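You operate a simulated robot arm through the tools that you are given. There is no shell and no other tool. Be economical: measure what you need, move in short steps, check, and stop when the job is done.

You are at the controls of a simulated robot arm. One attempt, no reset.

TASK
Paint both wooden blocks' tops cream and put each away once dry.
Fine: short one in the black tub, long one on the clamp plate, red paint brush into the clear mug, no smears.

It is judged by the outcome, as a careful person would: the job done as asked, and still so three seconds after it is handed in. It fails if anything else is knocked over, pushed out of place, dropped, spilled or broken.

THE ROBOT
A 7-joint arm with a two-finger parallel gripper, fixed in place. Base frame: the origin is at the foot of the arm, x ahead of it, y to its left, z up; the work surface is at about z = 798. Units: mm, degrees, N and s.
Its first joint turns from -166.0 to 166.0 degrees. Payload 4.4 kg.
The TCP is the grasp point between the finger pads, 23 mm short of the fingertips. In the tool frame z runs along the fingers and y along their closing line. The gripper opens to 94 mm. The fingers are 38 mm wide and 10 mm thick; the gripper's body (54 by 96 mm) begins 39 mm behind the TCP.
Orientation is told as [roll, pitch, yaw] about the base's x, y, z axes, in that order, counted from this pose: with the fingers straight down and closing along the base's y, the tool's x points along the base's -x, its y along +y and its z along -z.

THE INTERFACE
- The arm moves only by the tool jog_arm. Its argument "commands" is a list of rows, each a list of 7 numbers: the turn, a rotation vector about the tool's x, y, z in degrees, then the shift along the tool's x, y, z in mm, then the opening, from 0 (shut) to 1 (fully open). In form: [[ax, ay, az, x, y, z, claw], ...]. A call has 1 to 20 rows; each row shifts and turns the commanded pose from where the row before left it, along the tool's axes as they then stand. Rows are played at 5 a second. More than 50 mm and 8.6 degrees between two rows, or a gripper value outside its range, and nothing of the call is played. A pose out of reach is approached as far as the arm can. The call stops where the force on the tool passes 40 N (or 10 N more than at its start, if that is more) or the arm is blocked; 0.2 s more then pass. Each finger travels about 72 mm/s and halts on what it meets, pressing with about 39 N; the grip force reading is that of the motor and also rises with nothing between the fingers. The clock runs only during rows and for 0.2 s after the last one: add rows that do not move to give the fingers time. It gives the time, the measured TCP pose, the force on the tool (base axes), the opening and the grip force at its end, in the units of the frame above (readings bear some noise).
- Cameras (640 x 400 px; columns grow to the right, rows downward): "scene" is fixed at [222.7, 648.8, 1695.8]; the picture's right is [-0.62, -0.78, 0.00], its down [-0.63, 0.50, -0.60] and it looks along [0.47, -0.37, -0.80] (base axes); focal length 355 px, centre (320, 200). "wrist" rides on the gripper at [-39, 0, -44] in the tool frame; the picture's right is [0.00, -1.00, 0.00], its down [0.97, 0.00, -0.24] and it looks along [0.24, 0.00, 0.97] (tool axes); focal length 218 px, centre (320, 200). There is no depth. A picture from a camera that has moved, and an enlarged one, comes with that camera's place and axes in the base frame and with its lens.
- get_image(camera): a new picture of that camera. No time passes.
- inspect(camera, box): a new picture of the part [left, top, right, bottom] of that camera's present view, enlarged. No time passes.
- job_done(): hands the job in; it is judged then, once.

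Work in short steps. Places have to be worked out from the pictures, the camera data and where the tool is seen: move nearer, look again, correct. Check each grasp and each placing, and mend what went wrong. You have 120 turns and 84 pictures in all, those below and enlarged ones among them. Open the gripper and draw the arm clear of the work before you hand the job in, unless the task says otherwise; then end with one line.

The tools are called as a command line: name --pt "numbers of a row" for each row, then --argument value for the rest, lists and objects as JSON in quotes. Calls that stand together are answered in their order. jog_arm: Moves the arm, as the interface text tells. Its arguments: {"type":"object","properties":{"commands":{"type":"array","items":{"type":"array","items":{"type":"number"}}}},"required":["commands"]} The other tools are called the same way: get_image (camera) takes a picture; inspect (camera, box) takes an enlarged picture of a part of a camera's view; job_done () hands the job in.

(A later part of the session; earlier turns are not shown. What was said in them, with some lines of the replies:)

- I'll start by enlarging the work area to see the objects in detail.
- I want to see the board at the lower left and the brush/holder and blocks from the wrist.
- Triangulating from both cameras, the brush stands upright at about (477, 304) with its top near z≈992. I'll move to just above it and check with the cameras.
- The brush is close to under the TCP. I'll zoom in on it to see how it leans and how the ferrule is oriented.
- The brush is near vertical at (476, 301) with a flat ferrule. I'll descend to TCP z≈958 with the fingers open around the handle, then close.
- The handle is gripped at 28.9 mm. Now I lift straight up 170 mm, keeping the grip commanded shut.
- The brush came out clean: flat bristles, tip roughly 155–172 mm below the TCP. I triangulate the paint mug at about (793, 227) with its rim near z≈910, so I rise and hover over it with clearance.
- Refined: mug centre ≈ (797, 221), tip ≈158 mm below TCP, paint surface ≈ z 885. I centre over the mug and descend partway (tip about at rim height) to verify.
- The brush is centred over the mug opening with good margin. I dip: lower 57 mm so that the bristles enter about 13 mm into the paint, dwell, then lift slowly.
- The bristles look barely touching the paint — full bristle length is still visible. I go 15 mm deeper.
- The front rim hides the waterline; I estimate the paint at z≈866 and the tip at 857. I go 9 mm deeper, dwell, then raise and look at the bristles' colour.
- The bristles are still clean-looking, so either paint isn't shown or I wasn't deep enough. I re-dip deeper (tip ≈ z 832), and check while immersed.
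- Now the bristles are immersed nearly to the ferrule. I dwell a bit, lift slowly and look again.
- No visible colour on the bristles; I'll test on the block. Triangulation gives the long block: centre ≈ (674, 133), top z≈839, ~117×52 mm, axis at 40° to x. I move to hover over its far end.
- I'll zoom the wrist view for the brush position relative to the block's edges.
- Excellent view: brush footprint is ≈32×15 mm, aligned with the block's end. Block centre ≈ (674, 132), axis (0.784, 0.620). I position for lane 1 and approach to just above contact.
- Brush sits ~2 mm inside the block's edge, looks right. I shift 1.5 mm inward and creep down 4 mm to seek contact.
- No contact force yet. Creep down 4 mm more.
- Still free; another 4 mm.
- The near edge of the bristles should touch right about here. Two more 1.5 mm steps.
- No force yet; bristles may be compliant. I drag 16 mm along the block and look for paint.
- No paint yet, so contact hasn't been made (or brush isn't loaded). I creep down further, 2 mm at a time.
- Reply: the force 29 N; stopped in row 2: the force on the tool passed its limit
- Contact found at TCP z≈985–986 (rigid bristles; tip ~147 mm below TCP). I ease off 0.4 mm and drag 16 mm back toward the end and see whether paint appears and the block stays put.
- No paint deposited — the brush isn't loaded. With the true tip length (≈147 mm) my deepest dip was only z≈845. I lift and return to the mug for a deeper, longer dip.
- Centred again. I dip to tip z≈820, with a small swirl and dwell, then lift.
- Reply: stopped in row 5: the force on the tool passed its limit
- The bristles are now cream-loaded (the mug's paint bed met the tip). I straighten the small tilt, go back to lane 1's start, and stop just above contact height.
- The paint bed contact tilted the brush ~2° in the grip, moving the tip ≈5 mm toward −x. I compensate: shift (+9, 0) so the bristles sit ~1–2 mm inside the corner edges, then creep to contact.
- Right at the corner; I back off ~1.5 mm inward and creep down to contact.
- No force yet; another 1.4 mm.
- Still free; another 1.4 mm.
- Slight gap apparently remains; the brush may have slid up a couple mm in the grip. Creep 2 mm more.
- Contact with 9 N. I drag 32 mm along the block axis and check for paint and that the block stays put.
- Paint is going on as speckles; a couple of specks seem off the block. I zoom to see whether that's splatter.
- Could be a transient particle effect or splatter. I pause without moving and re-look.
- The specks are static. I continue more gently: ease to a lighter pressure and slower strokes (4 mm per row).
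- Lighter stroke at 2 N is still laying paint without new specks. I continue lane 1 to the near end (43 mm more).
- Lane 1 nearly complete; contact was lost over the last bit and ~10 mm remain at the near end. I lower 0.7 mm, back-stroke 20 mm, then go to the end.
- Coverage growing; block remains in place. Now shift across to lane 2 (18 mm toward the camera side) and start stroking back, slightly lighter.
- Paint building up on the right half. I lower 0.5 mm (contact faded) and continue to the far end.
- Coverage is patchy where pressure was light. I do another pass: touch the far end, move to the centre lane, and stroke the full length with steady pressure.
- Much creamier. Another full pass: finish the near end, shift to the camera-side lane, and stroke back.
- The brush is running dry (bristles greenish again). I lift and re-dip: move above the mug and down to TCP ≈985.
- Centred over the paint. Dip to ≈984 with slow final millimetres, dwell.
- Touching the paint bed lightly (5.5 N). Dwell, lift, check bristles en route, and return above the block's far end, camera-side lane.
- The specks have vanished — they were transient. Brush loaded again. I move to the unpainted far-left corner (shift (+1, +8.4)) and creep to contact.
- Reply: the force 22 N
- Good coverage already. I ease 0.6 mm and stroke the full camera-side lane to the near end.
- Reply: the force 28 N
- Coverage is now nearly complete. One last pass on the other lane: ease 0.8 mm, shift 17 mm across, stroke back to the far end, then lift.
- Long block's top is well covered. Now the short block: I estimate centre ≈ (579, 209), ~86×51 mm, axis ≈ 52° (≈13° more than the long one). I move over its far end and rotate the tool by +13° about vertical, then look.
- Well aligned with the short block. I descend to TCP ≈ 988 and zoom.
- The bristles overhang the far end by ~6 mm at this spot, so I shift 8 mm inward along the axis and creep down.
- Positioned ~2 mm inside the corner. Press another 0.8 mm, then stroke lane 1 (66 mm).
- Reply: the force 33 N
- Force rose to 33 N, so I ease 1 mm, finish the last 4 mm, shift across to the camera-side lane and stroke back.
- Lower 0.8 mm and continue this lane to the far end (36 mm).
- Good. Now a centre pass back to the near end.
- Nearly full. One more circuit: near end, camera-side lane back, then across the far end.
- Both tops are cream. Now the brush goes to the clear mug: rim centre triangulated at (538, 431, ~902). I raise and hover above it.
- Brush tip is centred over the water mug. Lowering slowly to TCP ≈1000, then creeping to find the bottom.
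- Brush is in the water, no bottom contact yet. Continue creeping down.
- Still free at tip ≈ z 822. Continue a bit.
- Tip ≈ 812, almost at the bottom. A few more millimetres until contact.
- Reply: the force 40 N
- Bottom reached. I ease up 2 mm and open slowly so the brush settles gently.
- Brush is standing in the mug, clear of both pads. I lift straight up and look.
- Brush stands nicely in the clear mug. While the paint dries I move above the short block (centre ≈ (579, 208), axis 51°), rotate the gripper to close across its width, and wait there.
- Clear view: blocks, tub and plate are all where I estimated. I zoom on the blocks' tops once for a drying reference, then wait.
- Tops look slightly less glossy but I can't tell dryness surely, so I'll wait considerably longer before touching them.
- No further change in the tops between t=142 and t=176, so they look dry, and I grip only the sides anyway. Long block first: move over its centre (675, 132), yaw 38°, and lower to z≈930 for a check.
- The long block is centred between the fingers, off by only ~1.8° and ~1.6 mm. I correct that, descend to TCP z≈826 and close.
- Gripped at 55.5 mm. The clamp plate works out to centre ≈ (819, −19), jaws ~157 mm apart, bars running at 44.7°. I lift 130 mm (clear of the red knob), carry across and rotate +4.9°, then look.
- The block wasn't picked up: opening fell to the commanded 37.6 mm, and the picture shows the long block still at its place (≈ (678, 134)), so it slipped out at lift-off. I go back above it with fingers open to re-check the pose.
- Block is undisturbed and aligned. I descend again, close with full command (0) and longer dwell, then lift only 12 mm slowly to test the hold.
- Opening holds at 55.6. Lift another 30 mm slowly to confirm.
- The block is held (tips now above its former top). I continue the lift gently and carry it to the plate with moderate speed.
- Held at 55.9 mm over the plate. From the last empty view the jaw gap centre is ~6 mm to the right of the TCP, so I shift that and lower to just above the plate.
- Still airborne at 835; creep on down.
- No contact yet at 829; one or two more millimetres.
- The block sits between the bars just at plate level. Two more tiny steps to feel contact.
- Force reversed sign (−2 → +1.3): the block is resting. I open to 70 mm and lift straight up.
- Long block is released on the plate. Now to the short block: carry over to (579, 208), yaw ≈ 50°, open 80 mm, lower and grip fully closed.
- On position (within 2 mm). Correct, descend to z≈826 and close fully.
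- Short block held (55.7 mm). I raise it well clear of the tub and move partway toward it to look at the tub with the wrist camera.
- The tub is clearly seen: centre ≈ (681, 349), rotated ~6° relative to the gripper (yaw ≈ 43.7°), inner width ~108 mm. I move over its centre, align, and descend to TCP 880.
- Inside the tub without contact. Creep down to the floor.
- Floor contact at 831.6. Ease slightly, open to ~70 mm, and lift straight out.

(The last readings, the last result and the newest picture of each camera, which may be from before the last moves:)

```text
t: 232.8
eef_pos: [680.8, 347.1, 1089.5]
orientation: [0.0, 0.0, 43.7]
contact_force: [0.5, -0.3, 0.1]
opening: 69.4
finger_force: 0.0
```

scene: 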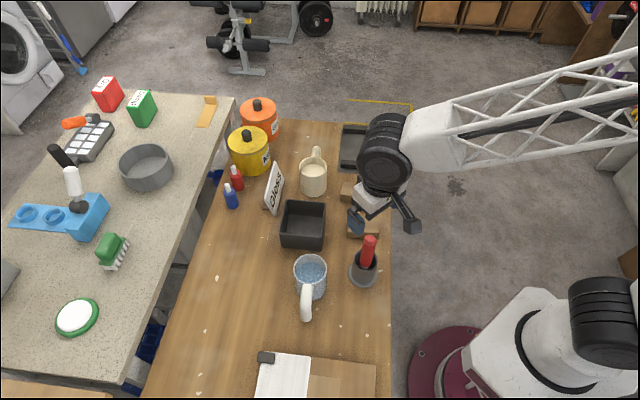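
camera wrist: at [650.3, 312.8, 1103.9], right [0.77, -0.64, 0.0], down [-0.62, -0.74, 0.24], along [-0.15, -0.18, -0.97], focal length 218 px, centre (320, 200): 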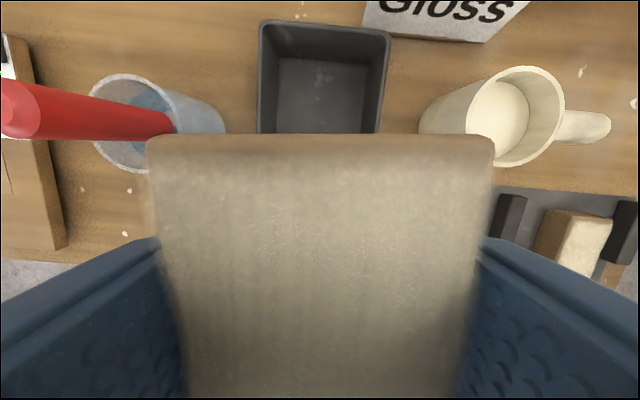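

Released. I raise the arm and draw it aside, opening the gripper, then use the last picture to verify everything.

jog_arm --pt "0 0 0 0 0 -40 1" --pt "0 0 0 0 0 -40 1" --pt "0 0 0 36.4 -18.6 0 1" --pt "0 0 0 36.4 -18.6 0 1" --pt "0 0 0 36.4 -18.6 0 1" --pt "0 0 0 36.4 -18.6 0 1" --pt "0 0 0 36.4 -18.6 0 1" --pt "0 0 0 36.4 -18.6 0 1" --pt "0 0 0 36.4 -18.6 0 1" --pt "0 0 0 36.4 -18.6 0 1" --pt "0 0 0 36.4 -18.6 0 1" --pt "0 0 0 0 0 0 1"

inspect --camera "scene" --box '[220, 90, 420, 330]'

```text
t: 235.3
eef_pos: [560.7, -0.9, 1170.9]
orientation: [0.1, 0.1, 43.7]
contact_force: [0.1, 1.6, 0.0]
opening: 94.0
finger_force: 0.0
```

```text
1.67 times, centred on (320, 210) of scene
camera zoom: at [222.7, 648.8, 1695.8], right [-0.62, -0.78, 0.0], down [-0.63, 0.5, -0.6], along [0.47, -0.37, -0.8], focal length 592 px, centre (320, 183)
```

zoom: 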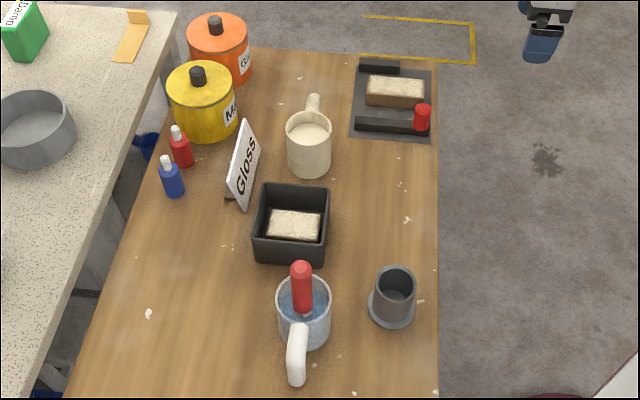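

The picture shows the short block in the black tub, the long block on the clamp plate between its bars, and the brush in the clear mug. The gripper is open and the arm is clear, so I hand the job in.

job_done

```text
The job is handed in.
```

Both block tops are painted cream; the short block is in the black tub, the long block on the clamp plate and the red brush in the clear mug. I judged the paint dry by waiting more than 90 s and seeing no further change in the tops, then gripped the blocks only by their sides, and I saw no smears in the final picture.
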